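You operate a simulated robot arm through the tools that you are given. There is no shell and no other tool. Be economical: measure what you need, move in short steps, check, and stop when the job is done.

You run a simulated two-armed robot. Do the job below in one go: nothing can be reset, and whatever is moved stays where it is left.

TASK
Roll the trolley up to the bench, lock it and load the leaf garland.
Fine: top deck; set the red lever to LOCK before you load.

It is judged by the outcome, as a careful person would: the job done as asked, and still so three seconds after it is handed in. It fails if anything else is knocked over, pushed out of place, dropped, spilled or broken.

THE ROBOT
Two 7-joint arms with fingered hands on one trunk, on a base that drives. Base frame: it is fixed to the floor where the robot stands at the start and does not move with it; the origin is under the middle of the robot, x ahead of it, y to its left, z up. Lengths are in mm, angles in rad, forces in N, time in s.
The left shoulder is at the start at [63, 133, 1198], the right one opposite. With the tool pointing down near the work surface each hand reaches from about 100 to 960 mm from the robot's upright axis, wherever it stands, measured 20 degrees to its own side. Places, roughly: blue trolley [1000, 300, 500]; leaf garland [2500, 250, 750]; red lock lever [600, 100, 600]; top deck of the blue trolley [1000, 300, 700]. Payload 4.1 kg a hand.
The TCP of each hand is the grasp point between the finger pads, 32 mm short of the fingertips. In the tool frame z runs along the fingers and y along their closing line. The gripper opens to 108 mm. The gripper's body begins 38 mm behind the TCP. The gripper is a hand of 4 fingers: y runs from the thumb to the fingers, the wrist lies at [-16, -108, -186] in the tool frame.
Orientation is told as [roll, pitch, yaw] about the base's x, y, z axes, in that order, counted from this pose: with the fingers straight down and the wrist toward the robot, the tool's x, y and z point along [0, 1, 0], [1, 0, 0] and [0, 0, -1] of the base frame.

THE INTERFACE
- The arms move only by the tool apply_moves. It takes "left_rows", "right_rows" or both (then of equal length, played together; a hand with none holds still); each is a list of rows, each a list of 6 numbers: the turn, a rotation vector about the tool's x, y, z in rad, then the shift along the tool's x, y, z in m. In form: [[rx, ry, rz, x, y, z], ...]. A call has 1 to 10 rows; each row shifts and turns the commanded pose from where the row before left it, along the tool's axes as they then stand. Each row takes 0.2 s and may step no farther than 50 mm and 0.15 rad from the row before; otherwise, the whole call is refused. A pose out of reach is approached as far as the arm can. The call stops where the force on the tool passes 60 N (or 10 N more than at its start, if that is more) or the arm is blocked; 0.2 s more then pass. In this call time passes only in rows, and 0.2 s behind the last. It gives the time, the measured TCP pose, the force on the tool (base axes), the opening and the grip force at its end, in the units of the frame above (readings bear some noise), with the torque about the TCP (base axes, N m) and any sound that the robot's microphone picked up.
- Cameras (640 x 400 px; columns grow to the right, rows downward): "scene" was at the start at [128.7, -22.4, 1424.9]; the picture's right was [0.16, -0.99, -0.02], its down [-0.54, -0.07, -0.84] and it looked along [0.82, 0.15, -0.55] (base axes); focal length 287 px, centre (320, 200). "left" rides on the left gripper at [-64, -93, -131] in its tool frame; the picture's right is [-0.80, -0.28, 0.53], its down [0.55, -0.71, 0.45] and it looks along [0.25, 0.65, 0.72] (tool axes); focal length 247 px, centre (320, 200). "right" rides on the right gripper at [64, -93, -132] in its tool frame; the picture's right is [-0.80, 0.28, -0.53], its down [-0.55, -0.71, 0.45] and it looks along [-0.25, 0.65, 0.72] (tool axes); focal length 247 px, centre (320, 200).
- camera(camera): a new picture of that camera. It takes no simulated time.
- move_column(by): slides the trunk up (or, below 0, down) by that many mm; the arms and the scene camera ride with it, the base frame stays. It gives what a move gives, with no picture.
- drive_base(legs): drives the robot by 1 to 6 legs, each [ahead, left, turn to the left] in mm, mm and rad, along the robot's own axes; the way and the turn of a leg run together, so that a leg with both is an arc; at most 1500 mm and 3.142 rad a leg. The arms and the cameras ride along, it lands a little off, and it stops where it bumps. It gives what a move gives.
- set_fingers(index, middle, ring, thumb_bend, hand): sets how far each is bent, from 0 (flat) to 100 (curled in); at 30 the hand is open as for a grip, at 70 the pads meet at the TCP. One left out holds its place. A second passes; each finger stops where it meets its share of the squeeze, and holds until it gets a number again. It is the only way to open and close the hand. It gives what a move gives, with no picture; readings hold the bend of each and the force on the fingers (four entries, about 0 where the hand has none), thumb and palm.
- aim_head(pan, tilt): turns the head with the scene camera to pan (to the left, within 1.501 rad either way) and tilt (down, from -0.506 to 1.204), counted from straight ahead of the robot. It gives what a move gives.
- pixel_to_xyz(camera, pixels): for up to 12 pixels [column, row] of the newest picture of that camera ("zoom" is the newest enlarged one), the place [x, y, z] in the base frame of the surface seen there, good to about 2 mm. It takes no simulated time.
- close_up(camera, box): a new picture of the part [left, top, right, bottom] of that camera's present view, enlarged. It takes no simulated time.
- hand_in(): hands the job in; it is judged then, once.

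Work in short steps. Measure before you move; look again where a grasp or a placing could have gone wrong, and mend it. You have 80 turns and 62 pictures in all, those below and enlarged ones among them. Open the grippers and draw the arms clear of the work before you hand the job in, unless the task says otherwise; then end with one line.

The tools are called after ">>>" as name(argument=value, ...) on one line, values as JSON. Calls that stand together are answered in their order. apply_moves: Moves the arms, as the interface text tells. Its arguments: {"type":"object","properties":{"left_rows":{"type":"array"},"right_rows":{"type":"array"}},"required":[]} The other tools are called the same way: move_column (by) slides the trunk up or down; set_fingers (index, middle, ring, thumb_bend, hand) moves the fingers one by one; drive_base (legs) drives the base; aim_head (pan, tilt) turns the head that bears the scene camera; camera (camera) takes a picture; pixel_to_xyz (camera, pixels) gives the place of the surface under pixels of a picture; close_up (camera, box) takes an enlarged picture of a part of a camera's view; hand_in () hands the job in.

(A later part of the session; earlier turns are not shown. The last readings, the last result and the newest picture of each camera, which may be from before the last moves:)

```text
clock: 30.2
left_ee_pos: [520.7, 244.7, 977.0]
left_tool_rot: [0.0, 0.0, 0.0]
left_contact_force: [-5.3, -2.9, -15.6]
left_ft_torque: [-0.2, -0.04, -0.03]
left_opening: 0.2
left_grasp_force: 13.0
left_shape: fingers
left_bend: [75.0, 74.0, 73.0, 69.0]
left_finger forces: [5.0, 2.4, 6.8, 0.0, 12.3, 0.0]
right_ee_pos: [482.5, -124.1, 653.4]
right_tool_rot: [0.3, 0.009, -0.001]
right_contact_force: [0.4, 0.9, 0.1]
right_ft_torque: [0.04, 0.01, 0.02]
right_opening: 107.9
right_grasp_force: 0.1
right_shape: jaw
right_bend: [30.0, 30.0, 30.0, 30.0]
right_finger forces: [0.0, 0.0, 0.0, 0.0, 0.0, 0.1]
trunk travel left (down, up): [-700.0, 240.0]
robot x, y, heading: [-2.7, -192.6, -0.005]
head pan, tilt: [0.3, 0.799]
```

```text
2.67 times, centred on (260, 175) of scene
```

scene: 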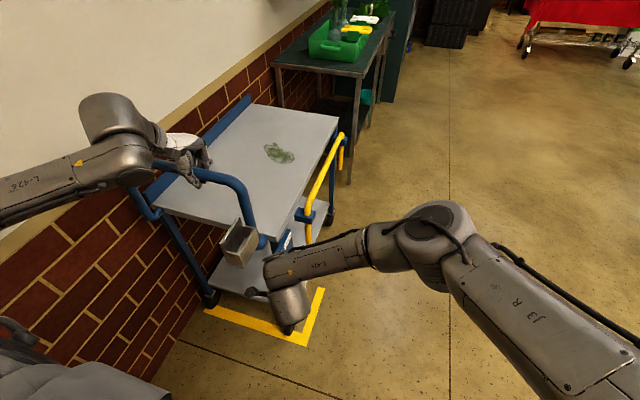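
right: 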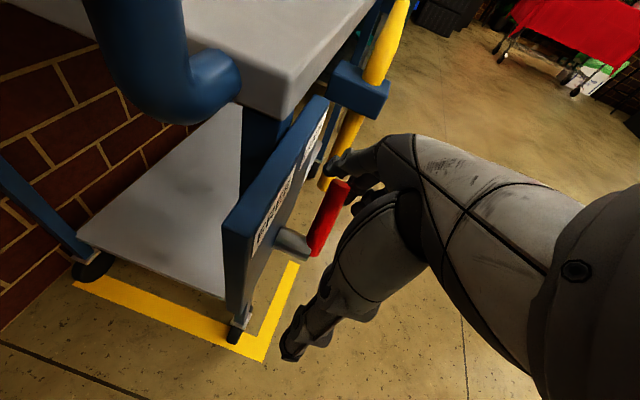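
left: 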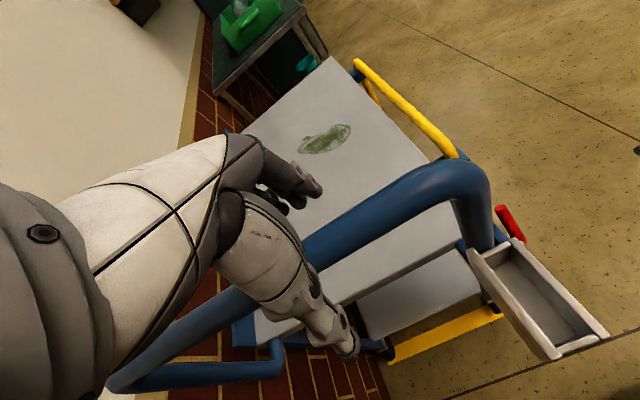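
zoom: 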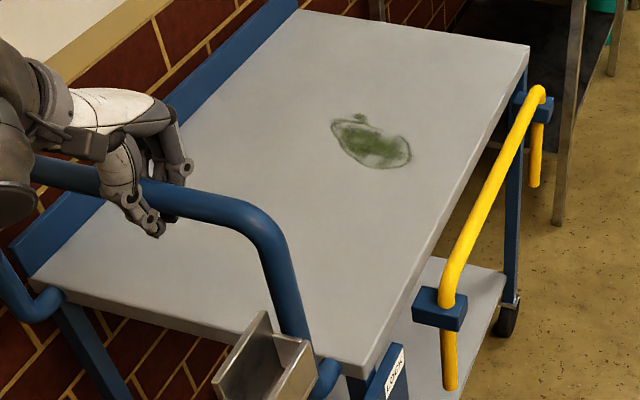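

I measure the deck corners for reference, then drive 150 mm ahead pushing the trolley.

>>> pixel_to_xyz(camera="zoom", pixels=[[526, 46], [365, 365], [302, 14], [370, 145], [500, 100], [575, 60]])

>>> drive_base(legs=[[150, 0, 0]])

>>> camera(camera="scene")

```text
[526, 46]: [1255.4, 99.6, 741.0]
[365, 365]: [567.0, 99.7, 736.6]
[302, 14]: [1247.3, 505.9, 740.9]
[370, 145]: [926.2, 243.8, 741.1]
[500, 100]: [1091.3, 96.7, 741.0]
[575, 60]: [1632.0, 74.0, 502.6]
```

```text
clock: 31.6
left_ee_pos: [673.0, 242.8, 976.2]
left_tool_rot: [-0.001, 0.004, -0.003]
left_contact_force: [-2.0, 5.8, -7.6]
left_ft_torque: [-0.14, -0.02, -0.06]
left_opening: 0.0
left_grasp_force: 10.9
left_shape: fingers
left_bend: [75.0, 74.0, 74.0, 71.0]
left_finger forces: [4.3, 2.4, 5.4, 0.1, 10.8, 0.1]
right_ee_pos: [631.8, -125.6, 653.3]
right_tool_rot: [0.301, 0.01, -0.003]
right_contact_force: [-0.1, -0.4, -0.2]
right_ft_torque: [-0.01, 0.03, -0.01]
right_opening: 107.8
right_grasp_force: 0.0
right_shape: jaw
right_bend: [30.0, 30.0, 30.0, 30.0]
right_finger forces: [0.1, 0.0, 0.1, 0.0, 0.1, 0.1]
trunk travel left (down, up): [-700.0, 240.0]
robot x, y, heading: [147.2, -191.9, -0.008]
head pan, tilt: [0.3, 0.799]
```

```text
34 pictures are left
```

scene: 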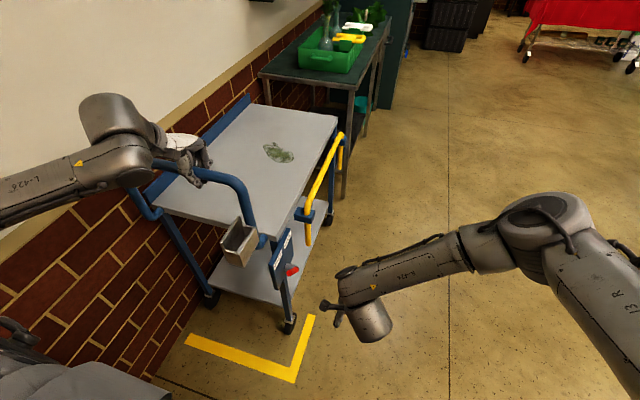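

The trolley rolls freely and straight with me. I check its corners and the bench edge, then go on.

>>> close_up(camera="scene", box=[220, 60, 380, 160])

>>> pixel_to_xyz(camera="scene", pixels=[[336, 117], [276, 247], [254, 105], [292, 268], [279, 152]])

>>> pixel_to_xyz(camera="zoom", pixels=[[467, 232], [460, 235], [145, 178], [480, 110], [160, 65], [300, 90], [490, 300]])

```text
4.00 times, centred on (300, 110) of scene
```

zoom: 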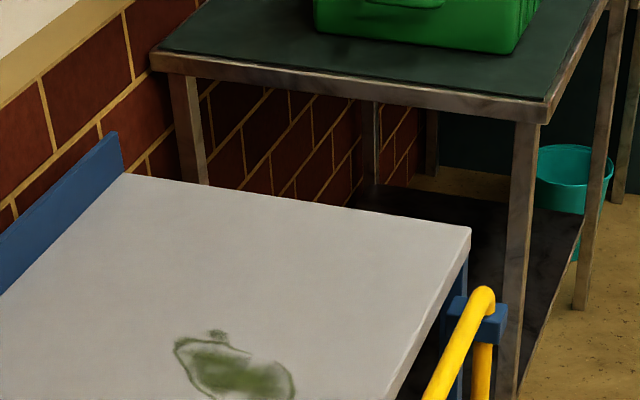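

```text
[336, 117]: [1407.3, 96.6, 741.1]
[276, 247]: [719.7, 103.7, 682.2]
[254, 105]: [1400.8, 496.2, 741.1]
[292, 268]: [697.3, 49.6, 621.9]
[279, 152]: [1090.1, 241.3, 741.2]
```

```text
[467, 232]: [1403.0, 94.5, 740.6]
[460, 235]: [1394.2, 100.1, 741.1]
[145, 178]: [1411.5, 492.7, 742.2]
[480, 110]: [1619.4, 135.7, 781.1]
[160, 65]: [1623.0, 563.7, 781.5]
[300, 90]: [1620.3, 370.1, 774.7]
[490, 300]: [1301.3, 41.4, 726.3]
```

Deck end ≈1410, bench edge ≈1620: 210 mm left. I roll 180 mm more and measure.

>>> drive_base(legs=[[180, 0, 0]])

>>> close_up(camera="scene", box=[220, 60, 380, 160])

>>> pixel_to_xyz(camera="zoom", pixels=[[467, 232], [460, 230], [350, 204], [250, 188], [145, 173], [440, 170], [350, 160]])

```text
clock: 33.1
left_ee_pos: [856.8, 238.5, 976.7]
left_tool_rot: [-0.001, 0.003, -0.008]
left_contact_force: [-26.4, 2.6, -10.4]
left_ft_torque: [-0.09, -0.15, -0.05]
left_opening: 7.7
left_grasp_force: 15.7
left_shape: fingers
left_bend: [75.0, 75.0, 74.0, 64.0]
left_finger forces: [0.3, 0.5, 3.3, 0.0, 27.1, 0.0]
right_ee_pos: [816.6, -129.9, 655.9]
right_tool_rot: [0.299, 0.005, -0.004]
right_contact_force: [-0.2, 1.2, 0.3]
right_ft_torque: [0.0, -0.01, 0.05]
right_opening: 108.1
right_grasp_force: 0.1
right_shape: jaw
right_bend: [30.0, 30.0, 30.0, 30.0]
right_finger forces: [0.0, 0.1, 0.0, 0.0, 0.1, 0.0]
trunk travel left (down, up): [-700.0, 240.0]
robot x, y, heading: [336.2, -198.1, -0.007]
head pan, tilt: [0.3, 0.799]
```

```text
4.00 times, centred on (300, 110) of scene
```

zoom: 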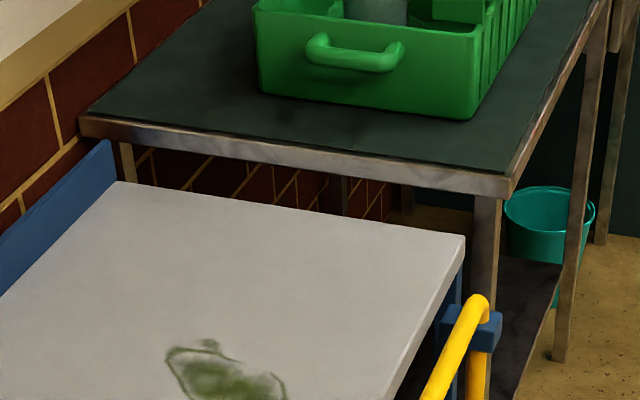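

```text
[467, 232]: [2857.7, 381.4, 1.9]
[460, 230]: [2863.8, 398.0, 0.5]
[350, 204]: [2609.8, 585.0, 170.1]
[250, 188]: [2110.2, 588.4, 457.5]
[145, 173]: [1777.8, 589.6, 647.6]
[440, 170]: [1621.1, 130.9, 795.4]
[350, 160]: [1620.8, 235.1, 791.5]
```

A 26 N push shows on the left hand; I measure the deck end more exactly.

>>> pixel_to_xyz(camera="zoom", pixels=[[462, 240], [455, 240], [350, 222], [250, 206], [125, 188], [100, 150], [488, 310]])

>>> camera(camera="scene")

```text
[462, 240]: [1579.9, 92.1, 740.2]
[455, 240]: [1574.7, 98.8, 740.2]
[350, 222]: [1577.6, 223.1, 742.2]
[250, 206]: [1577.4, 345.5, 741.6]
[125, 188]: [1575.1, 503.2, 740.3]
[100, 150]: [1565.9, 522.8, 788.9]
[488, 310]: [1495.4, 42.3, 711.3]
```

```text
31 pictures are left
```

scene: 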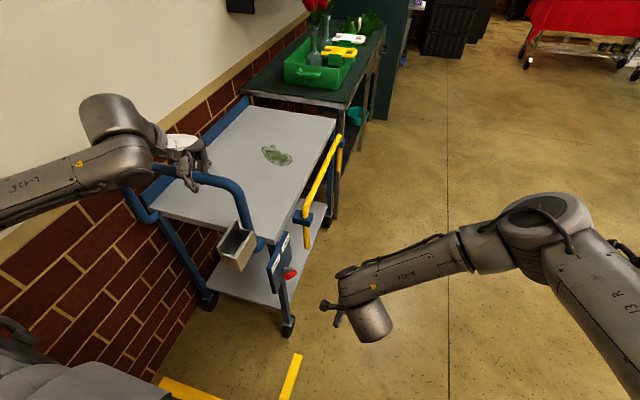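

Deck end is at 1578, 42 mm short of the bench edge, yet something resisted. I look closely between trolley front and bench leg.

>>> close_up(camera="scene", box=[288, 100, 400, 230])

>>> pixel_to_xyz(camera="zoom", pixels=[[300, 270], [200, 320], [170, 240], [165, 280]])

```text
3.08 times, centred on (344, 165) of scene
```

zoom: 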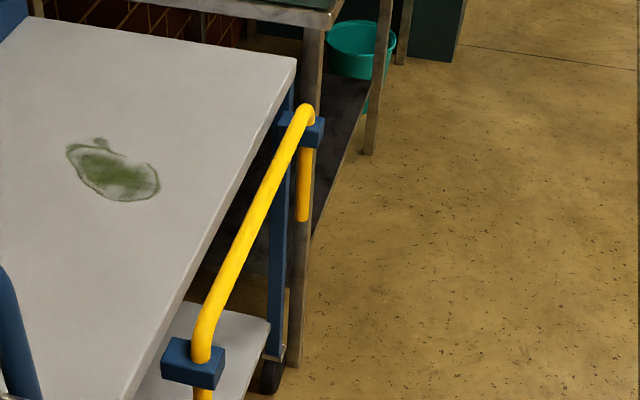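

```text
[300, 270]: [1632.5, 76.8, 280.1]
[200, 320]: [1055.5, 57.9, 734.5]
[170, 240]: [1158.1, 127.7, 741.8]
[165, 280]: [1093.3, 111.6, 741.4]
```

I measure the front leg, wheel, and bench leg positions.

>>> pixel_to_xyz(camera="zoom", pixels=[[280, 250], [275, 365], [282, 372], [268, 325], [295, 340], [288, 100]])

>>> apply_moves(left_rows=[[0, 0, 0, 0, 0, 0]])

```text
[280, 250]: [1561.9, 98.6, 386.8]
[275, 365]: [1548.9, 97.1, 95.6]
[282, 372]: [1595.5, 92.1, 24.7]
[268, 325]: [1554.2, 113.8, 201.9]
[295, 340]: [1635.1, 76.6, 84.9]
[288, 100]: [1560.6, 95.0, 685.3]
```

```text
clock: 33.5
left_ee_pos: [854.3, 239.5, 976.1]
left_tool_rot: [0.0, 0.007, -0.005]
left_contact_force: [-20.7, 1.3, -3.3]
left_ft_torque: [-0.07, -0.05, -0.06]
left_opening: 5.6
left_grasp_force: 13.7
left_shape: fingers
left_bend: [75.0, 75.0, 74.0, 66.0]
left_finger forces: [0.5, 0.5, 2.7, 0.0, 22.8, 0.0]
right_ee_pos: [815.8, -127.5, 655.5]
right_tool_rot: [0.299, 0.003, -0.005]
right_contact_force: [0.1, 0.0, 0.4]
right_ft_torque: [-0.04, 0.03, 0.0]
right_opening: 107.9
right_grasp_force: 0.1
right_shape: jaw
right_bend: [30.0, 30.0, 30.0, 30.0]
right_finger forces: [0.1, 0.1, 0.0, 0.0, 0.0, 0.0]
trunk travel left (down, up): [-700.0, 240.0]
robot x, y, heading: [331.6, -194.6, -0.008]
head pan, tilt: [0.3, 0.799]
```

Nothing touches yet (wheel front 1595, bench leg ≈1625). The residual push is just rolling drag. I press about 12 mm more with the left arm and measure again.

>>> apply_moves(left_rows=[[0, 0, 0, 0, 0.006, 0], [0, 0, 0, 0, 0.006, 0], [0, 0, 0, 0, 0, 0], [0, 0, 0, 0, 0, 0]])

>>> close_up(camera="scene", box=[220, 60, 380, 160])

>>> pixel_to_xyz(camera="zoom", pixels=[[455, 242], [350, 224], [250, 208], [130, 190], [455, 238], [440, 170], [240, 340]])

```text
clock: 34.5
left_ee_pos: [865.6, 236.9, 977.5]
left_tool_rot: [-0.002, 0.003, -0.006]
left_contact_force: [-44.7, -6.1, -11.3]
left_ft_torque: [-0.04, -0.45, 0.31]
left_opening: 21.2
left_grasp_force: 21.8
left_shape: fingers
left_bend: [75.0, 75.0, 75.0, 57.0]
left_finger forces: [0.0, 0.0, 0.0, 0.1, 44.3, 0.0]
right_ee_pos: [814.8, -128.1, 657.1]
right_tool_rot: [0.302, 0.003, -0.004]
right_contact_force: [-0.4, 0.6, 0.0]
right_ft_torque: [-0.01, -0.01, 0.02]
right_opening: 107.8
right_grasp_force: 0.1
right_shape: jaw
right_bend: [30.0, 30.0, 30.0, 30.0]
right_finger forces: [0.0, 0.0, 0.0, 0.0, 0.1, 0.0]
trunk travel left (down, up): [-700.0, 240.0]
robot x, y, heading: [330.4, -195.8, -0.005]
head pan, tilt: [0.3, 0.799]
```

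```text
4.00 times, centred on (300, 110) of scene
```

zoom: 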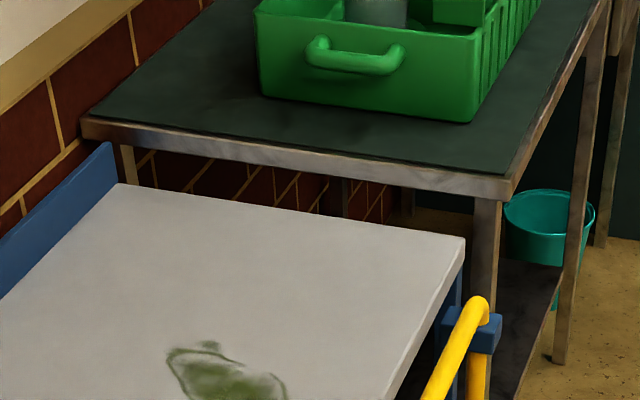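

```text
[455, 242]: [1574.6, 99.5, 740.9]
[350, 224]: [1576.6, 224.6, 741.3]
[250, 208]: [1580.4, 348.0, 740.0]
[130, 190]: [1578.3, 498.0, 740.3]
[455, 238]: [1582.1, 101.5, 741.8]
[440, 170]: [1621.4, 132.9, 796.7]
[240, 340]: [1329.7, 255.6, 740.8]
```

The trolley didn't move under 45 N while the bench stayed at 1621: it is up against its stop at the bench. I ease the left arm back to near zero force and pick out the lever's present place.

>>> apply_moves(left_rows=[[0, 0, 0, 0, -0.012, 0], [0, 0, 0, 0, -0.01, 0], [0, 0, 0, 0, 0, 0]])

>>> camera(camera="right")

```text
clock: 35.3
left_ee_pos: [849.6, 239.0, 973.7]
left_tool_rot: [0.0, 0.003, -0.008]
left_contact_force: [-5.3, 5.0, -7.3]
left_ft_torque: [-0.1, -0.12, -0.23]
left_opening: 1.2
left_grasp_force: 10.0
left_shape: fingers
left_bend: [75.0, 75.0, 74.0, 68.0]
left_finger forces: [2.4, 0.9, 3.6, 0.0, 13.7, 0.0]
right_ee_pos: [817.7, -126.8, 654.2]
right_tool_rot: [0.3, 0.008, -0.005]
right_contact_force: [0.0, -0.5, -0.2]
right_ft_torque: [0.04, 0.0, 0.0]
right_opening: 108.1
right_grasp_force: 0.0
right_shape: jaw
right_bend: [30.0, 30.0, 30.0, 30.0]
right_finger forces: [0.0, 0.1, 0.0, 0.0, 0.0, 0.0]
trunk travel left (down, up): [-700.0, 240.0]
robot x, y, heading: [330.8, -194.7, -0.011]
head pan, tilt: [0.3, 0.799]
```

```text
28 pictures are left
```

right: 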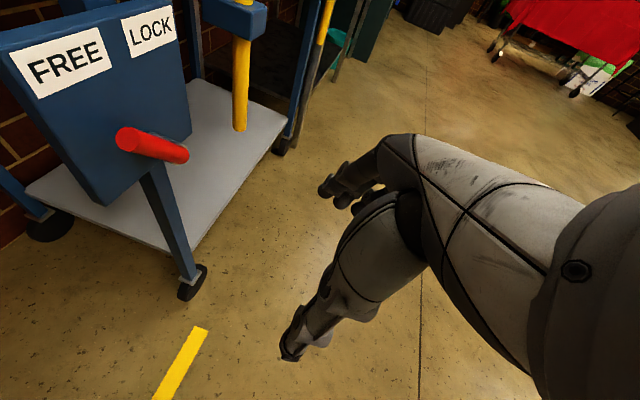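

>>> pixel_to_xyz(camera="right", pixels=[[128, 140], [155, 145], [180, 153], [95, 60], [150, 30], [240, 80]])

```text
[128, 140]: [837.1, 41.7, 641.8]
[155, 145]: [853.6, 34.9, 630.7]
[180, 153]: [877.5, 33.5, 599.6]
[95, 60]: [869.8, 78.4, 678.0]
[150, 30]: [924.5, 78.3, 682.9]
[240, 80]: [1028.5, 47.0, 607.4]
```

Hub x≈881, tip x≈836 (FREE). Open fingers would hit the yellow post at x 1028 while locking, so I pinch the right hand shut, enter on the near side (x≈795) of the lever and push +x with the pinched fingers.

>>> set_fingers(hand="right", index=72, middle=72, ring=72, thumb_bend=70)

>>> apply_moves(right_rows=[[0, 0, 0, 0.04, -0.006, 0.0124], [0, 0, 0, 0.04, -0.006, 0.0124], [0, 0, 0, 0.04, -0.006, 0.0124], [0, 0, 0, 0.04, -0.006, 0.0124]])

>>> camera(camera="right")

```text
clock: 36.3
left_ee_pos: [847.9, 239.6, 975.5]
left_tool_rot: [-0.001, 0.005, -0.008]
left_contact_force: [-4.6, 7.5, -3.4]
left_ft_torque: [-0.01, -0.03, -0.17]
left_opening: 0.0
left_grasp_force: 9.2
left_shape: fingers
left_bend: [75.0, 75.0, 74.0, 69.0]
left_finger forces: [3.2, 0.7, 3.2, 0.0, 11.3, 0.0]
right_ee_pos: [817.0, -128.0, 654.3]
right_tool_rot: [0.299, 0.01, -0.006]
right_contact_force: [0.2, 0.3, -0.5]
right_ft_torque: [0.01, 0.01, 0.0]
right_opening: 0.2
right_grasp_force: 0.0
right_shape: fingers
right_bend: [72.0, 72.0, 72.0, 70.0]
right_finger forces: [0.1, 0.0, 0.0, 0.0, 0.0, 0.1]
trunk travel left (down, up): [-700.0, 240.0]
robot x, y, heading: [328.3, -193.7, -0.009]
head pan, tilt: [0.3, 0.799]
```

```text
clock: 37.3
left_ee_pos: [847.8, 239.4, 974.4]
left_tool_rot: [-0.002, 0.005, -0.006]
left_contact_force: [-5.8, 6.3, -4.7]
left_ft_torque: [-0.04, -0.03, -0.16]
left_opening: 0.0
left_grasp_force: 8.8
left_shape: fingers
left_bend: [75.0, 75.0, 74.0, 69.0]
left_finger forces: [2.3, 0.9, 3.2, 0.1, 11.5, 0.0]
right_ee_pos: [794.5, 39.9, 652.5]
right_tool_rot: [0.3, 0.006, -0.004]
right_contact_force: [-0.2, 0.9, 0.1]
right_ft_torque: [-0.03, -0.03, 0.03]
right_opening: 0.0
right_grasp_force: 0.0
right_shape: fingers
right_bend: [72.0, 72.0, 72.0, 70.0]
right_finger forces: [0.0, 0.1, 0.0, 0.0, 0.0, 0.1]
trunk travel left (down, up): [-700.0, 240.0]
robot x, y, heading: [333.7, -197.0, -0.008]
head pan, tilt: [0.3, 0.799]
```

```text
27 pictures are left
```

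right: 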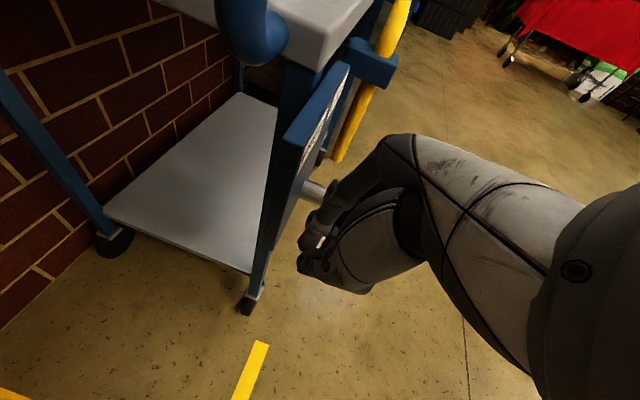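

The closed fist is in place with the lever hidden just ahead of it, no force. I sweep +x in 20 mm rows.

>>> apply_moves(right_rows=[[0, 0, 0, 0, 0.02, 0], [0, 0, 0, 0, 0.02, 0], [0, 0, 0, 0, 0.02, 0], [0, 0, 0, 0, 0.02, 0], [0, 0, 0, 0, 0.02, 0]])

>>> camera(camera="right")

```text
clock: 38.5
left_ee_pos: [848.1, 238.3, 974.9]
left_tool_rot: [-0.003, 0.006, -0.006]
left_contact_force: [-5.8, 2.7, -6.6]
left_ft_torque: [-0.1, -0.03, -0.06]
left_opening: 0.1
left_grasp_force: 10.8
left_shape: fingers
left_bend: [75.0, 75.0, 74.0, 69.0]
left_finger forces: [2.6, 1.1, 4.2, 0.0, 12.1, 0.0]
right_ee_pos: [892.8, 39.0, 654.9]
right_tool_rot: [0.3, 0.008, -0.006]
right_contact_force: [-1.1, -0.8, 0.0]
right_ft_torque: [-0.02, 0.0, -0.04]
right_opening: 0.0
right_grasp_force: 0.4
right_shape: fingers
right_bend: [72.0, 72.0, 72.0, 69.0]
right_finger forces: [0.0, 0.9, 0.0, 0.1, 0.1, 0.1]
trunk travel left (down, up): [-700.0, 240.0]
robot x, y, heading: [330.4, -193.9, -0.012]
head pan, tilt: [0.3, 0.799]
```

```text
26 pictures are left
```

right: 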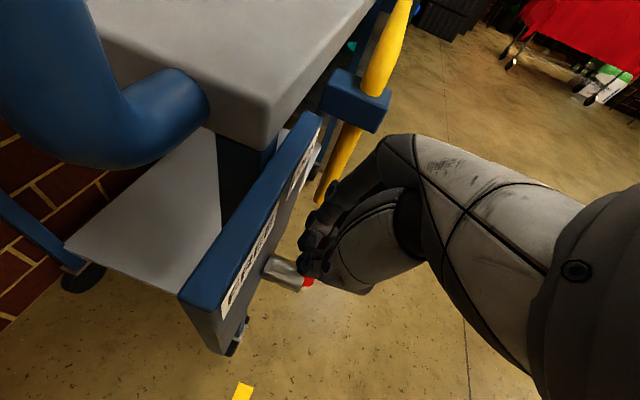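

The red base shows at (308, 282) and force dropped, so the lever seems to have snapped over. I press 15 mm further for certainty, then back off and out sideways to look.

>>> apply_moves(right_rows=[[0, 0, 0, 0, 0.008, 0], [0, 0, 0, 0, 0.008, 0]])

>>> apply_moves(right_rows=[[0, 0, 0, 0, -0.03, 0], [0, 0, 0, 0, -0.03, 0], [0, 0, 0, -0.03, 0, -0.009], [0, 0, 0, -0.04, 0, -0.012], [0, 0, 0, -0.045, 0, -0.014], [0, 0, 0, -0.045, 0, -0.014]])

>>> camera(camera="right")

```text
clock: 39.1
left_ee_pos: [846.8, 238.5, 975.1]
left_tool_rot: [-0.002, 0.007, -0.006]
left_contact_force: [-2.8, 5.1, -11.7]
left_ft_torque: [-0.09, -0.09, -0.11]
left_opening: 0.3
left_grasp_force: 11.0
left_shape: fingers
left_bend: [75.0, 75.0, 74.0, 69.0]
left_finger forces: [4.7, 1.6, 5.0, 0.0, 11.1, 0.0]
right_ee_pos: [907.7, 41.3, 653.5]
right_tool_rot: [0.3, 0.008, -0.003]
right_contact_force: [-13.8, -6.1, 6.3]
right_ft_torque: [-0.14, 0.05, -0.14]
right_opening: 1.4
right_grasp_force: 8.1
right_shape: fingers
right_bend: [72.0, 73.0, 72.0, 68.0]
right_finger forces: [0.5, 15.3, 0.0, 0.0, 0.0, 0.0]
trunk travel left (down, up): [-700.0, 240.0]
robot x, y, heading: [332.1, -196.0, -0.01]
head pan, tilt: [0.3, 0.799]
```

```text
clock: 40.5
left_ee_pos: [847.9, 238.7, 974.2]
left_tool_rot: [-0.001, 0.008, -0.003]
left_contact_force: [-9.4, 2.3, -8.6]
left_ft_torque: [-0.11, -0.04, -0.06]
left_opening: 0.0
left_grasp_force: 10.9
left_shape: fingers
left_bend: [75.0, 75.0, 74.0, 69.0]
left_finger forces: [2.3, 1.0, 4.0, 0.0, 13.8, 0.0]
right_ee_pos: [847.8, -129.0, 653.0]
right_tool_rot: [0.303, 0.009, -0.002]
right_contact_force: [-0.6, -0.6, 0.5]
right_ft_torque: [0.04, 0.06, 0.02]
right_opening: 0.0
right_grasp_force: 0.0
right_shape: fingers
right_bend: [72.0, 72.0, 72.0, 69.0]
right_finger forces: [0.0, 0.1, 0.0, 0.0, 0.0, 0.0]
trunk travel left (down, up): [-700.0, 240.0]
robot x, y, heading: [328.8, -191.6, -0.013]
head pan, tilt: [0.3, 0.799]
```

```text
25 pictures are left
```

right: 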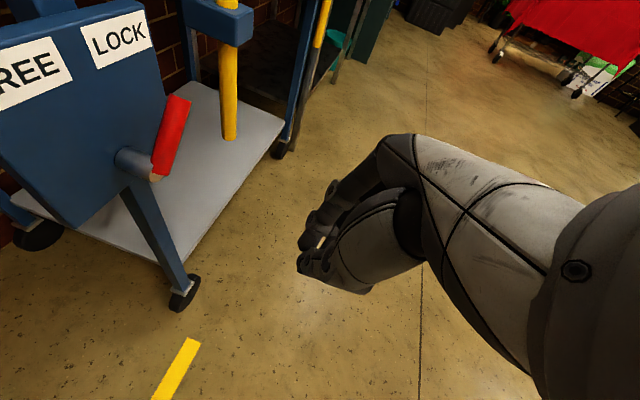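

The lever points to LOCK again (160,165)→(178,100). I confirm by measurement, then open the left hand and lift it clear.

>>> pixel_to_xyz(camera="right", pixels=[[178, 102], [170, 130], [160, 165]])

>>> set_fingers(hand="left", index=30, middle=30, ring=30, thumb_bend=30)

>>> apply_moves(left_rows=[[0, 0, 0, 0, 0, -0.04], [0, 0, 0, 0, 0, -0.045], [0, 0, 0, 0, 0, -0.045], [0, 0, 0, -0.03, 0, -0.045], [0, 0, 0, -0.04, 0, -0.03], [0, 0, 0, -0.04, 0, 0]], right_rows=[[0, -0.1, 0, 0, 0, 0], [0, -0.1, 0, -0.02, 0, -0.04], [0, -0.1, 0, -0.02, 0, -0.045], [0, 0, 0, -0.02, 0, -0.045], [0, 0, 0, 0, 0, -0.045], [0, 0, 0, 0, 0, -0.045]])

```text
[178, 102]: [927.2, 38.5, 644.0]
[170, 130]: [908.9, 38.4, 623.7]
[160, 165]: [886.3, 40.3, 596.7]
```

```text
clock: 41.5
left_ee_pos: [848.8, 237.8, 974.5]
left_tool_rot: [0.0, 0.005, -0.008]
left_contact_force: [-0.3, -0.5, -1.0]
left_ft_torque: [0.01, 0.02, 0.01]
left_opening: 107.8
left_grasp_force: 0.0
left_shape: fingers
left_bend: [30.0, 30.0, 30.0, 30.0]
left_finger forces: [0.0, 0.0, 0.0, 0.0, 0.0, 0.0]
right_ee_pos: [847.9, -129.4, 653.7]
right_tool_rot: [0.303, 0.01, -0.005]
right_contact_force: [0.6, 0.0, -0.1]
right_ft_torque: [0.0, 0.0, 0.0]
right_opening: 0.0
right_grasp_force: 0.0
right_shape: fingers
right_bend: [72.0, 72.0, 72.0, 69.0]
right_finger forces: [0.0, 0.1, 0.0, 0.0, 0.0, 0.0]
trunk travel left (down, up): [-700.0, 240.0]
robot x, y, heading: [331.9, -196.5, -0.007]
head pan, tilt: [0.3, 0.799]
```

```text
refused: row 4 steps farther than a row can; nothing moved
```

The lever is measured at LOCK. I redo the lifts with shorter steps.

>>> apply_moves(left_rows=[[0, 0, 0, 0, 0, -0.04], [0, 0, 0, 0, 0, -0.045], [0, 0, 0, 0, 0, -0.045], [0, 0, 0, -0.03, 0, -0.035], [0, 0, 0, -0.04, 0, -0.02], [0, 0, 0, -0.04, -0.02, 0], [0, 0, 0, -0.04, -0.02, 0]], right_rows=[[0, -0.1, 0, 0, 0, 0], [0, -0.1, 0, -0.02, 0, -0.04], [0, -0.1, 0, -0.02, 0, -0.045], [0, 0, 0, -0.02, 0, -0.045], [0, 0, 0, 0, 0, -0.049], [0, 0, 0, 0, 0, -0.049], [0, 0, 0, 0, 0, -0.049]])

>>> set_fingers(hand="right", index=30, middle=30, ring=30, thumb_bend=30)

>>> aim_head(pan=0.0, tilt=0.5)

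>>> camera(camera="scene")

```text
clock: 43.1
left_ee_pos: [831.7, 98.2, 1169.1]
left_tool_rot: [0.001, 0.006, -0.005]
left_contact_force: [0.9, 1.0, 0.2]
left_ft_torque: [-0.01, 0.05, 0.01]
left_opening: 108.6
left_grasp_force: 0.0
left_shape: fingers
left_bend: [30.0, 30.0, 30.0, 30.0]
left_finger forces: [0.0, 0.0, 0.0, 0.0, 0.0, 0.0]
left hand out of reach, approached as far as the arm can: row 7
right_ee_pos: [848.1, -198.5, 926.1]
right_tool_rot: [0.002, 0.01, -0.003]
right_contact_force: [-0.4, -0.1, 0.2]
right_ft_torque: [-0.01, 0.04, 0.01]
right_opening: 0.0
right_grasp_force: 0.0
right_shape: fingers
right_bend: [72.0, 72.0, 72.0, 69.0]
right_finger forces: [0.0, 0.0, 0.0, 0.0, 0.1, 0.0]
trunk travel left (down, up): [-700.0, 240.0]
robot x, y, heading: [333.9, -193.6, -0.009]
head pan, tilt: [0.3, 0.799]
```

```text
clock: 44.1
left_ee_pos: [830.1, 97.5, 1170.3]
left_tool_rot: [-0.001, 0.005, -0.005]
left_contact_force: [-0.2, -0.5, -0.2]
left_ft_torque: [-0.01, 0.06, 0.01]
left_opening: 108.9
left_grasp_force: 0.1
left_shape: fingers
left_bend: [30.0, 30.0, 30.0, 30.0]
left_finger forces: [0.0, 0.0, 0.1, 0.0, 0.0, 0.1]
right_ee_pos: [845.6, -199.3, 926.4]
right_tool_rot: [0.002, 0.009, -0.006]
right_contact_force: [-0.1, 0.7, -0.1]
right_ft_torque: [-0.01, -0.01, 0.0]
right_opening: 108.3
right_grasp_force: 0.1
right_shape: fingers
right_bend: [30.0, 30.0, 30.0, 30.0]
right_finger forces: [0.1, 0.0, 0.0, 0.0, 0.0, 0.0]
trunk travel left (down, up): [-700.0, 240.0]
robot x, y, heading: [334.4, -190.9, -0.004]
head pan, tilt: [0.3, 0.799]
```

```text
clock: 44.9
left_ee_pos: [829.3, 98.6, 1169.2]
left_tool_rot: [0.0, 0.007, -0.007]
left_contact_force: [0.2, 0.4, 0.3]
left_ft_torque: [0.02, 0.02, -0.01]
left_opening: 108.5
left_grasp_force: 0.0
left_shape: fingers
left_bend: [30.0, 30.0, 30.0, 30.0]
left_finger forces: [0.0, 0.1, 0.0, 0.0, 0.0, 0.0]
right_ee_pos: [846.8, -199.1, 927.2]
right_tool_rot: [0.002, 0.009, -0.007]
right_contact_force: [-0.1, -0.3, -0.6]
right_ft_torque: [0.0, -0.03, 0.01]
right_opening: 108.2
right_grasp_force: 0.0
right_shape: fingers
right_bend: [30.0, 30.0, 30.0, 30.0]
right_finger forces: [0.0, 0.0, 0.1, 0.0, 0.0, 0.1]
trunk travel left (down, up): [-700.0, 240.0]
robot x, y, heading: [334.6, -194.6, -0.014]
head pan, tilt: [0.0, 0.499]
```

```text
24 pictures are left
```

scene: 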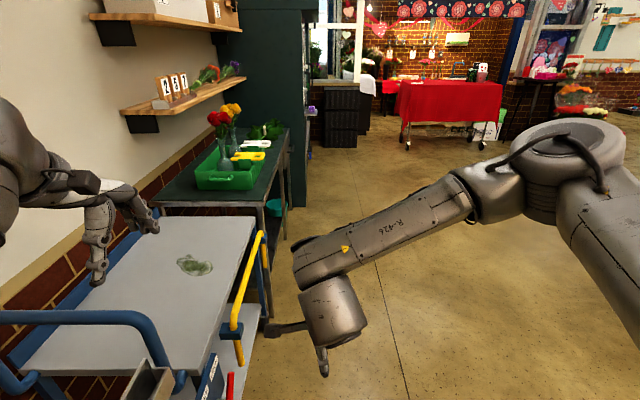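

The right side is clear. I drive out to y≈-745, ahead to x≈2400 and turn to face the bench.

>>> drive_base(legs=[[0, -550, 0], [1100, 0, 0], [970, 0, 0], [0, 0, 1.58]])

>>> aim_head(pan=0.0, tilt=0.6)

>>> camera(camera="scene")

```text
clock: 61.8
left_ee_pos: [2092.1, -268.4, 1168.9]
left_tool_rot: [0.0, 0.007, 1.603]
left_contact_force: [-0.3, -0.6, -0.5]
left_ft_torque: [-0.01, -0.01, 0.02]
left_opening: 108.6
left_grasp_force: 0.1
left_shape: fingers
left_bend: [30.0, 30.0, 30.0, 30.0]
left_finger forces: [0.0, 0.1, 0.0, 0.0, 0.0, 0.1]
right_ee_pos: [2388.1, -240.6, 926.5]
right_tool_rot: [0.002, 0.009, 1.606]
right_contact_force: [-0.2, 0.3, 0.1]
right_ft_torque: [-0.01, -0.01, -0.02]
right_opening: 108.1
right_grasp_force: 0.1
right_shape: fingers
right_bend: [30.0, 30.0, 30.0, 30.0]
right_finger forces: [0.1, 0.0, 0.0, 0.0, 0.1, 0.1]
trunk travel left (down, up): [-700.0, 240.0]
robot x, y, heading: [2404.3, -754.4, 1.602]
head pan, tilt: [0.0, 0.499]
```

```text
clock: 62.5
left_ee_pos: [2092.5, -268.1, 1168.4]
left_tool_rot: [0.001, 0.006, 1.603]
left_contact_force: [0.1, -0.3, 0.6]
left_ft_torque: [-0.01, 0.01, 0.02]
left_opening: 108.5
left_grasp_force: 0.0
left_shape: fingers
left_bend: [30.0, 30.0, 30.0, 30.0]
left_finger forces: [0.1, 0.0, 0.0, 0.1, 0.0, 0.1]
right_ee_pos: [2388.1, -241.0, 927.4]
right_tool_rot: [0.001, 0.009, 1.607]
right_contact_force: [0.1, 0.2, 0.3]
right_ft_torque: [-0.01, 0.0, 0.05]
right_opening: 108.3
right_grasp_force: 0.0
right_shape: fingers
right_bend: [30.0, 30.0, 30.0, 30.0]
right_finger forces: [0.1, 0.1, 0.0, 0.0, 0.1, 0.1]
trunk travel left (down, up): [-700.0, 240.0]
robot x, y, heading: [2401.4, -753.1, 1.602]
head pan, tilt: [0.0, 0.6]
```

```text
23 pictures are left
```

scene: 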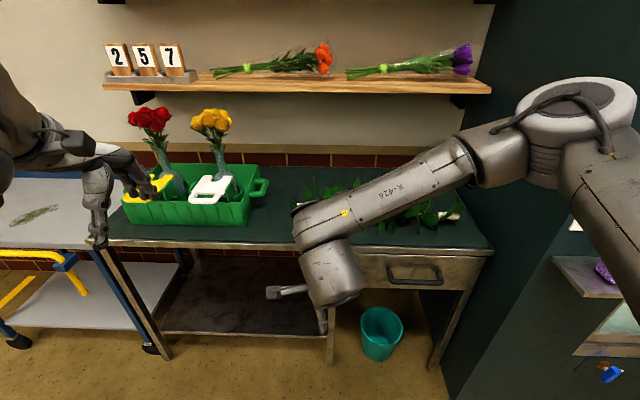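

The garland is hidden behind the right arm (around 330-465, 200). I lift the right hand up and to the right and look again.

>>> apply_moves(right_rows=[[0, 0, 0, -0.03, -0.02, -0.035], [0, 0, 0, -0.03, -0.02, -0.035], [0, 0, 0, -0.03, -0.02, -0.035], [0, 0, 0, -0.03, -0.02, -0.035], [0, 0, 0, -0.03, -0.02, -0.035], [0, 0, 0, -0.03, 0, -0.035], [0, 0, 0, -0.03, 0, -0.035], [0, 0, 0, -0.03, 0, -0.035]])

>>> aim_head(pan=-0.1, tilt=0.7)

>>> camera(camera="scene")

```text
refused: row 1 steps farther than a row can; nothing moved
```

```text
clock: 63.1
left_ee_pos: [2090.5, -268.6, 1169.0]
left_tool_rot: [0.001, 0.007, 1.602]
left_contact_force: [-0.3, 0.3, 0.1]
left_ft_torque: [0.02, 0.02, -0.03]
left_opening: 108.6
left_grasp_force: 0.1
left_shape: fingers
left_bend: [30.0, 30.0, 30.0, 30.0]
left_finger forces: [0.0, 0.0, 0.0, 0.1, 0.0, 0.0]
right_ee_pos: [2388.9, -241.9, 927.7]
right_tool_rot: [0.001, 0.008, 1.605]
right_contact_force: [0.3, 0.1, 0.2]
right_ft_torque: [-0.05, 0.0, 0.01]
right_opening: 108.3
right_grasp_force: 0.0
right_shape: fingers
right_bend: [30.0, 30.0, 30.0, 30.0]
right_finger forces: [0.1, 0.0, 0.1, 0.0, 0.0, 0.0]
trunk travel left (down, up): [-700.0, 240.0]
robot x, y, heading: [2400.8, -754.9, 1.598]
head pan, tilt: [-0.099, 0.7]
```

```text
22 pictures are left
```

scene: 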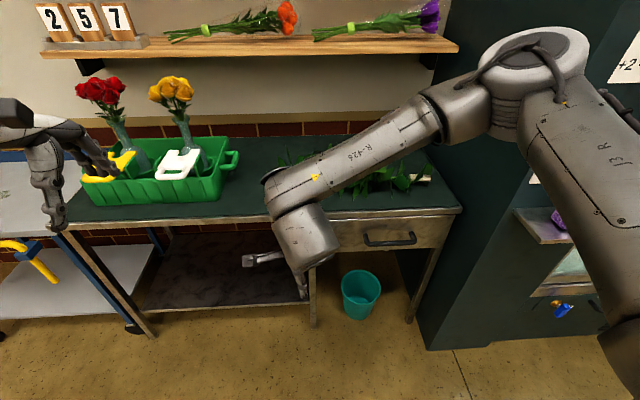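

The step was slightly over limit; I redo it with smaller rows.

>>> apply_moves(right_rows=[[0, 0, 0, -0.03, -0.018, -0.03], [0, 0, 0, -0.03, -0.018, -0.03], [0, 0, 0, -0.03, -0.018, -0.03], [0, 0, 0, -0.03, -0.018, -0.03], [0, 0, 0, -0.03, -0.018, -0.03], [0, 0, 0, -0.03, -0.018, -0.03], [0, 0, 0, -0.03, -0.018, -0.03], [0, 0, 0, -0.03, -0.018, -0.03]])

>>> camera(camera="scene")

```text
clock: 65.0
left_ee_pos: [2092.7, -271.4, 1170.8]
left_tool_rot: [0.001, 0.005, 1.604]
left_contact_force: [-0.1, -0.3, 0.4]
left_ft_torque: [0.0, -0.01, -0.01]
left_opening: 108.6
left_grasp_force: 0.1
left_shape: fingers
left_bend: [30.0, 30.0, 30.0, 30.0]
left_finger forces: [0.0, 0.0, 0.0, 0.0, 0.0, 0.0]
right_ee_pos: [2634.2, -378.2, 1169.5]
right_tool_rot: [0.0, 0.008, 1.605]
right_contact_force: [1.1, -0.4, -0.2]
right_ft_torque: [0.02, -0.03, -0.03]
right_opening: 108.4
right_grasp_force: 0.0
right_shape: fingers
right_bend: [30.0, 30.0, 30.0, 30.0]
right_finger forces: [0.0, 0.0, 0.0, 0.0, 0.1, 0.1]
trunk travel left (down, up): [-700.0, 240.0]
robot x, y, heading: [2402.4, -752.2, 1.604]
head pan, tilt: [-0.099, 0.7]
```

```text
21 pictures are left
```

scene: 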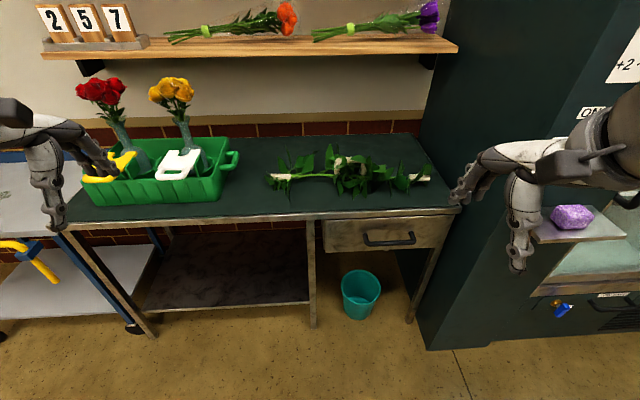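

The garland lies along x from (270,177) to (430,178). I enlarge it and measure points along it.

>>> close_up(camera="scene", box=[256, 130, 448, 220])

>>> pixel_to_xyz(camera="scene", pixels=[[274, 177], [300, 176], [325, 175], [350, 180], [375, 183], [400, 182], [427, 178], [337, 160], [239, 165], [375, 45], [300, 200]])

```text
3.33 times, centred on (352, 175) of scene
```

zoom: 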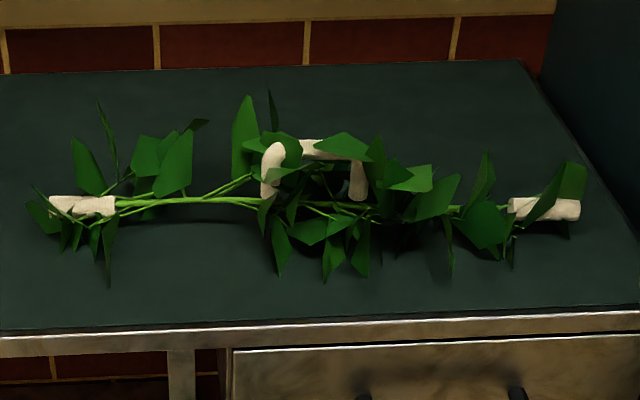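

```text
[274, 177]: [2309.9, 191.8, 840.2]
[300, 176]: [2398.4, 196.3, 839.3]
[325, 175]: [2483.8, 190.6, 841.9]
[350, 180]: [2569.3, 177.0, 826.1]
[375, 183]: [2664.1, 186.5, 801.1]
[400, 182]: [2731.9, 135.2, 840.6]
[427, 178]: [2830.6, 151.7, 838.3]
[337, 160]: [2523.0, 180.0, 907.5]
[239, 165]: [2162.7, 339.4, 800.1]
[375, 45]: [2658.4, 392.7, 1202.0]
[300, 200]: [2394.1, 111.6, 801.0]
```

It has a white U-shaped carrying handle in the middle. I measure the handle bar closely.

>>> pixel_to_xyz(camera="zoom", pixels=[[275, 150], [270, 165], [268, 190], [300, 145], [318, 148], [320, 155], [345, 155], [357, 170], [358, 190], [545, 208], [80, 203], [250, 110]])

```text
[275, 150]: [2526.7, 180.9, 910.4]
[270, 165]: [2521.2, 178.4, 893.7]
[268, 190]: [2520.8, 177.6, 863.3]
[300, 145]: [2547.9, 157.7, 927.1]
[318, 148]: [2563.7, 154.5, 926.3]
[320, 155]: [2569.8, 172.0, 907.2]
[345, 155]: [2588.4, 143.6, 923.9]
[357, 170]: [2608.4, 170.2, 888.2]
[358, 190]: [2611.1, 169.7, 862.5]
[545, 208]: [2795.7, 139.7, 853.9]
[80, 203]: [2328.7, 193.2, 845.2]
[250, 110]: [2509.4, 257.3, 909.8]
```

The handle's top bar is at about (2567, 176, 905), running along x with a slope of about -0.12. I draw the left hand back, then drive 250 mm closer.

>>> apply_moves(left_rows=[[0, 0, 0, 0, -0.045, 0], [0, 0, 0, 0, -0.045, 0], [0, 0, 0, 0, -0.045, 0], [0, 0, 0, 0, -0.045, 0]], right_rows=[[0, 0, 0.08, 0, 0, 0], [0, 0, 0.075, 0, 0, 0], [0, 0, 0, 0.03, 0, 0], [0, 0, 0, 0.03, 0, 0]])

>>> drive_base(legs=[[250, 0, 0]])

```text
clock: 66.0
left_ee_pos: [2090.1, -281.3, 1198.5]
left_tool_rot: [-0.002, 0.008, 1.603]
left_contact_force: [0.3, 0.0, -0.3]
left_ft_torque: [0.0, -0.02, 0.0]
left_opening: 108.5
left_grasp_force: 0.1
left_shape: fingers
left_bend: [30.0, 30.0, 30.0, 30.0]
left_finger forces: [0.0, 0.0, 0.1, 0.1, 0.1, 0.1]
left hand out of reach, approached as far as the arm can: row 1, 2, 3, 4
right_ee_pos: [2573.1, -365.6, 1166.8]
right_tool_rot: [-0.002, 0.01, 1.448]
right_contact_force: [0.3, -0.5, -0.3]
right_ft_torque: [-0.02, 0.01, 0.0]
right_opening: 108.6
right_grasp_force: 0.0
right_shape: fingers
right_bend: [30.0, 30.0, 30.0, 30.0]
right_finger forces: [0.0, 0.0, 0.1, 0.0, 0.1, 0.0]
trunk travel left (down, up): [-700.0, 240.0]
robot x, y, heading: [2402.4, -752.8, 1.602]
head pan, tilt: [-0.099, 0.7]
```

```text
clock: 67.8
left_ee_pos: [2082.0, -37.3, 1200.5]
left_tool_rot: [0.0, 0.007, 1.608]
left_contact_force: [0.3, 0.4, -0.6]
left_ft_torque: [-0.01, 0.05, 0.04]
left_opening: 108.8
left_grasp_force: 0.1
left_shape: fingers
left_bend: [30.0, 30.0, 30.0, 30.0]
left_finger forces: [0.0, 0.1, 0.1, 0.0, 0.0, 0.0]
right_ee_pos: [2565.0, -117.8, 1167.9]
right_tool_rot: [0.0, 0.008, 1.455]
right_contact_force: [0.7, -0.2, -0.5]
right_ft_torque: [0.01, -0.02, 0.0]
right_opening: 108.2
right_grasp_force: 0.1
right_shape: fingers
right_bend: [30.0, 30.0, 30.0, 30.0]
right_finger forces: [0.1, 0.1, 0.0, 0.0, 0.0, 0.0]
trunk travel left (down, up): [-700.0, 240.0]
robot x, y, heading: [2395.0, -508.4, 1.6]
head pan, tilt: [-0.099, 0.7]
```

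The right hand goes to above the handle (2564, 178, 1000).

>>> apply_moves(right_rows=[[0, 0, 0, 0.005, 0.042, 0.024], [0, 0, 0, 0.005, 0.042, 0.024], [0, 0, 0, 0.005, 0.042, 0.024], [0, 0, 0, 0.005, 0.042, 0.024], [0, 0, 0, 0.005, 0.042, 0.024], [0, 0, 0, 0.005, 0.042, 0.024], [0, 0, 0, 0.005, 0.042, 0.024]])

>>> camera(camera="right")

>>> close_up(camera="scene", box=[256, 130, 480, 270])

```text
clock: 69.4
left_ee_pos: [2081.8, -35.3, 1200.2]
left_tool_rot: [0.0, 0.01, 1.606]
left_contact_force: [0.7, -0.2, 0.1]
left_ft_torque: [-0.01, 0.02, -0.01]
left_opening: 108.4
left_grasp_force: 0.1
left_shape: fingers
left_bend: [30.0, 30.0, 30.0, 30.0]
left_finger forces: [0.1, 0.0, 0.1, 0.0, 0.0, 0.0]
right_ee_pos: [2567.3, 182.4, 995.8]
right_tool_rot: [-0.002, 0.009, 1.454]
right_contact_force: [-0.2, -0.5, -0.8]
right_ft_torque: [-0.02, 0.02, -0.01]
right_opening: 108.4
right_grasp_force: 0.0
right_shape: fingers
right_bend: [30.0, 30.0, 30.0, 30.0]
right_finger forces: [0.0, 0.0, 0.0, 0.0, 0.0, 0.1]
trunk travel left (down, up): [-700.0, 240.0]
robot x, y, heading: [2394.4, -507.8, 1.606]
head pan, tilt: [-0.099, 0.7]
```

```text
19 pictures are left
```

right: 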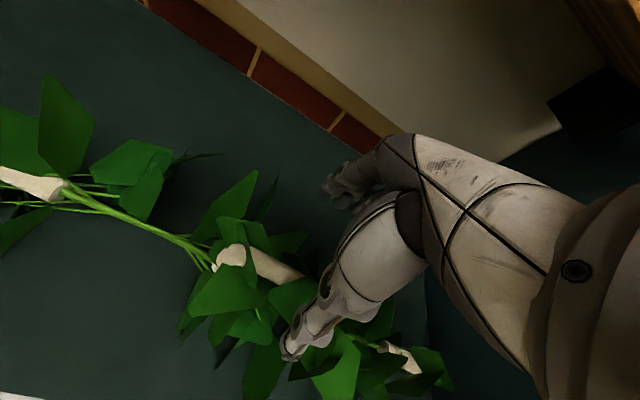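

```text
2.86 times, centred on (368, 200) of scene
```

zoom: 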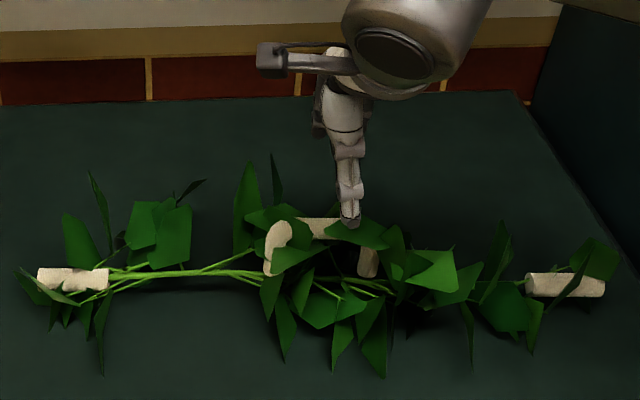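

The bar shows at (225,255)-(300,278) in the hand view; I measure it for the exact grasp.

>>> pixel_to_xyz(camera="right", pixels=[[228, 257], [262, 262], [280, 270], [295, 276], [272, 258], [268, 275], [290, 352]])

>>> pixel_to_xyz(camera="zoom", pixels=[[318, 223], [318, 230], [278, 240], [370, 262], [315, 236]])

```text
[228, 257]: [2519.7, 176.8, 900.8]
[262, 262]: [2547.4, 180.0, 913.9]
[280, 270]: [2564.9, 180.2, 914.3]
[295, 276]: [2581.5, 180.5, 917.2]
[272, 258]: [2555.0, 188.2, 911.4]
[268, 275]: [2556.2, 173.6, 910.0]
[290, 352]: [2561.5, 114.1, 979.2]
```

```text
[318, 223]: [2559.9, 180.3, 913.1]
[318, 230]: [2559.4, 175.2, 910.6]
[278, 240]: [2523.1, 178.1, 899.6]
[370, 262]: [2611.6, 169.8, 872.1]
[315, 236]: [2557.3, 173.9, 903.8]
```

The bar axis is at (2566, 181, 905), right below the hand. I lower 92 mm and close.

>>> apply_moves(right_rows=[[0, 0, 0, 0, 0, 0.031], [0, 0, 0, 0, 0, 0.031], [0, 0, 0, 0, 0, 0.03]])

>>> set_fingers(hand="right", index=75, middle=75, ring=75, thumb_bend=75)

>>> camera(camera="right")

```text
clock: 70.2
left_ee_pos: [2081.8, -37.1, 1200.2]
left_tool_rot: [0.0, 0.01, 1.607]
left_contact_force: [0.0, 0.2, 0.3]
left_ft_torque: [-0.02, 0.04, 0.0]
left_opening: 108.6
left_grasp_force: 0.0
left_shape: fingers
left_bend: [30.0, 30.0, 30.0, 30.0]
left_finger forces: [0.1, 0.1, 0.0, 0.1, 0.1, 0.0]
right_ee_pos: [2563.9, 178.9, 903.7]
right_tool_rot: [-0.001, 0.008, 1.455]
right_contact_force: [0.1, -0.9, -0.7]
right_ft_torque: [0.02, 0.0, 0.02]
right_opening: 108.6
right_grasp_force: 0.1
right_shape: fingers
right_bend: [30.0, 30.0, 30.0, 30.0]
right_finger forces: [0.1, 0.0, 0.0, 0.0, 0.0, 0.0]
trunk travel left (down, up): [-700.0, 240.0]
robot x, y, heading: [2394.8, -507.0, 1.603]
head pan, tilt: [-0.099, 0.7]
```

```text
clock: 71.2
left_ee_pos: [2081.1, -37.5, 1198.3]
left_tool_rot: [0.002, 0.006, 1.608]
left_contact_force: [0.3, -0.3, 0.4]
left_ft_torque: [-0.01, 0.04, -0.01]
left_opening: 108.4
left_grasp_force: 0.1
left_shape: fingers
left_bend: [30.0, 30.0, 30.0, 30.0]
left_finger forces: [0.0, 0.0, 0.0, 0.0, 0.0, 0.1]
right_ee_pos: [2563.4, 177.9, 903.7]
right_tool_rot: [-0.001, 0.008, 1.455]
right_contact_force: [0.2, -0.9, -0.3]
right_ft_torque: [0.01, 0.11, 0.03]
right_opening: 0.0
right_grasp_force: 3.8
right_shape: fingers
right_bend: [74.0, 74.0, 74.0, 72.0]
right_finger forces: [0.0, 0.1, 4.1, 0.0, 1.9, 0.2]
trunk travel left (down, up): [-700.0, 240.0]
robot x, y, heading: [2395.2, -510.2, 1.61]
head pan, tilt: [-0.099, 0.7]
```

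```text
17 pictures are left
```

right: 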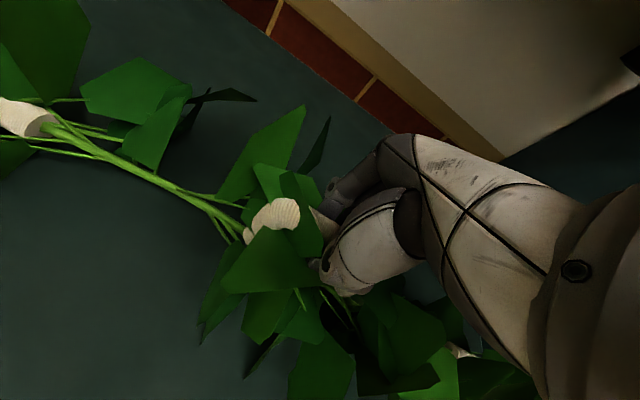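

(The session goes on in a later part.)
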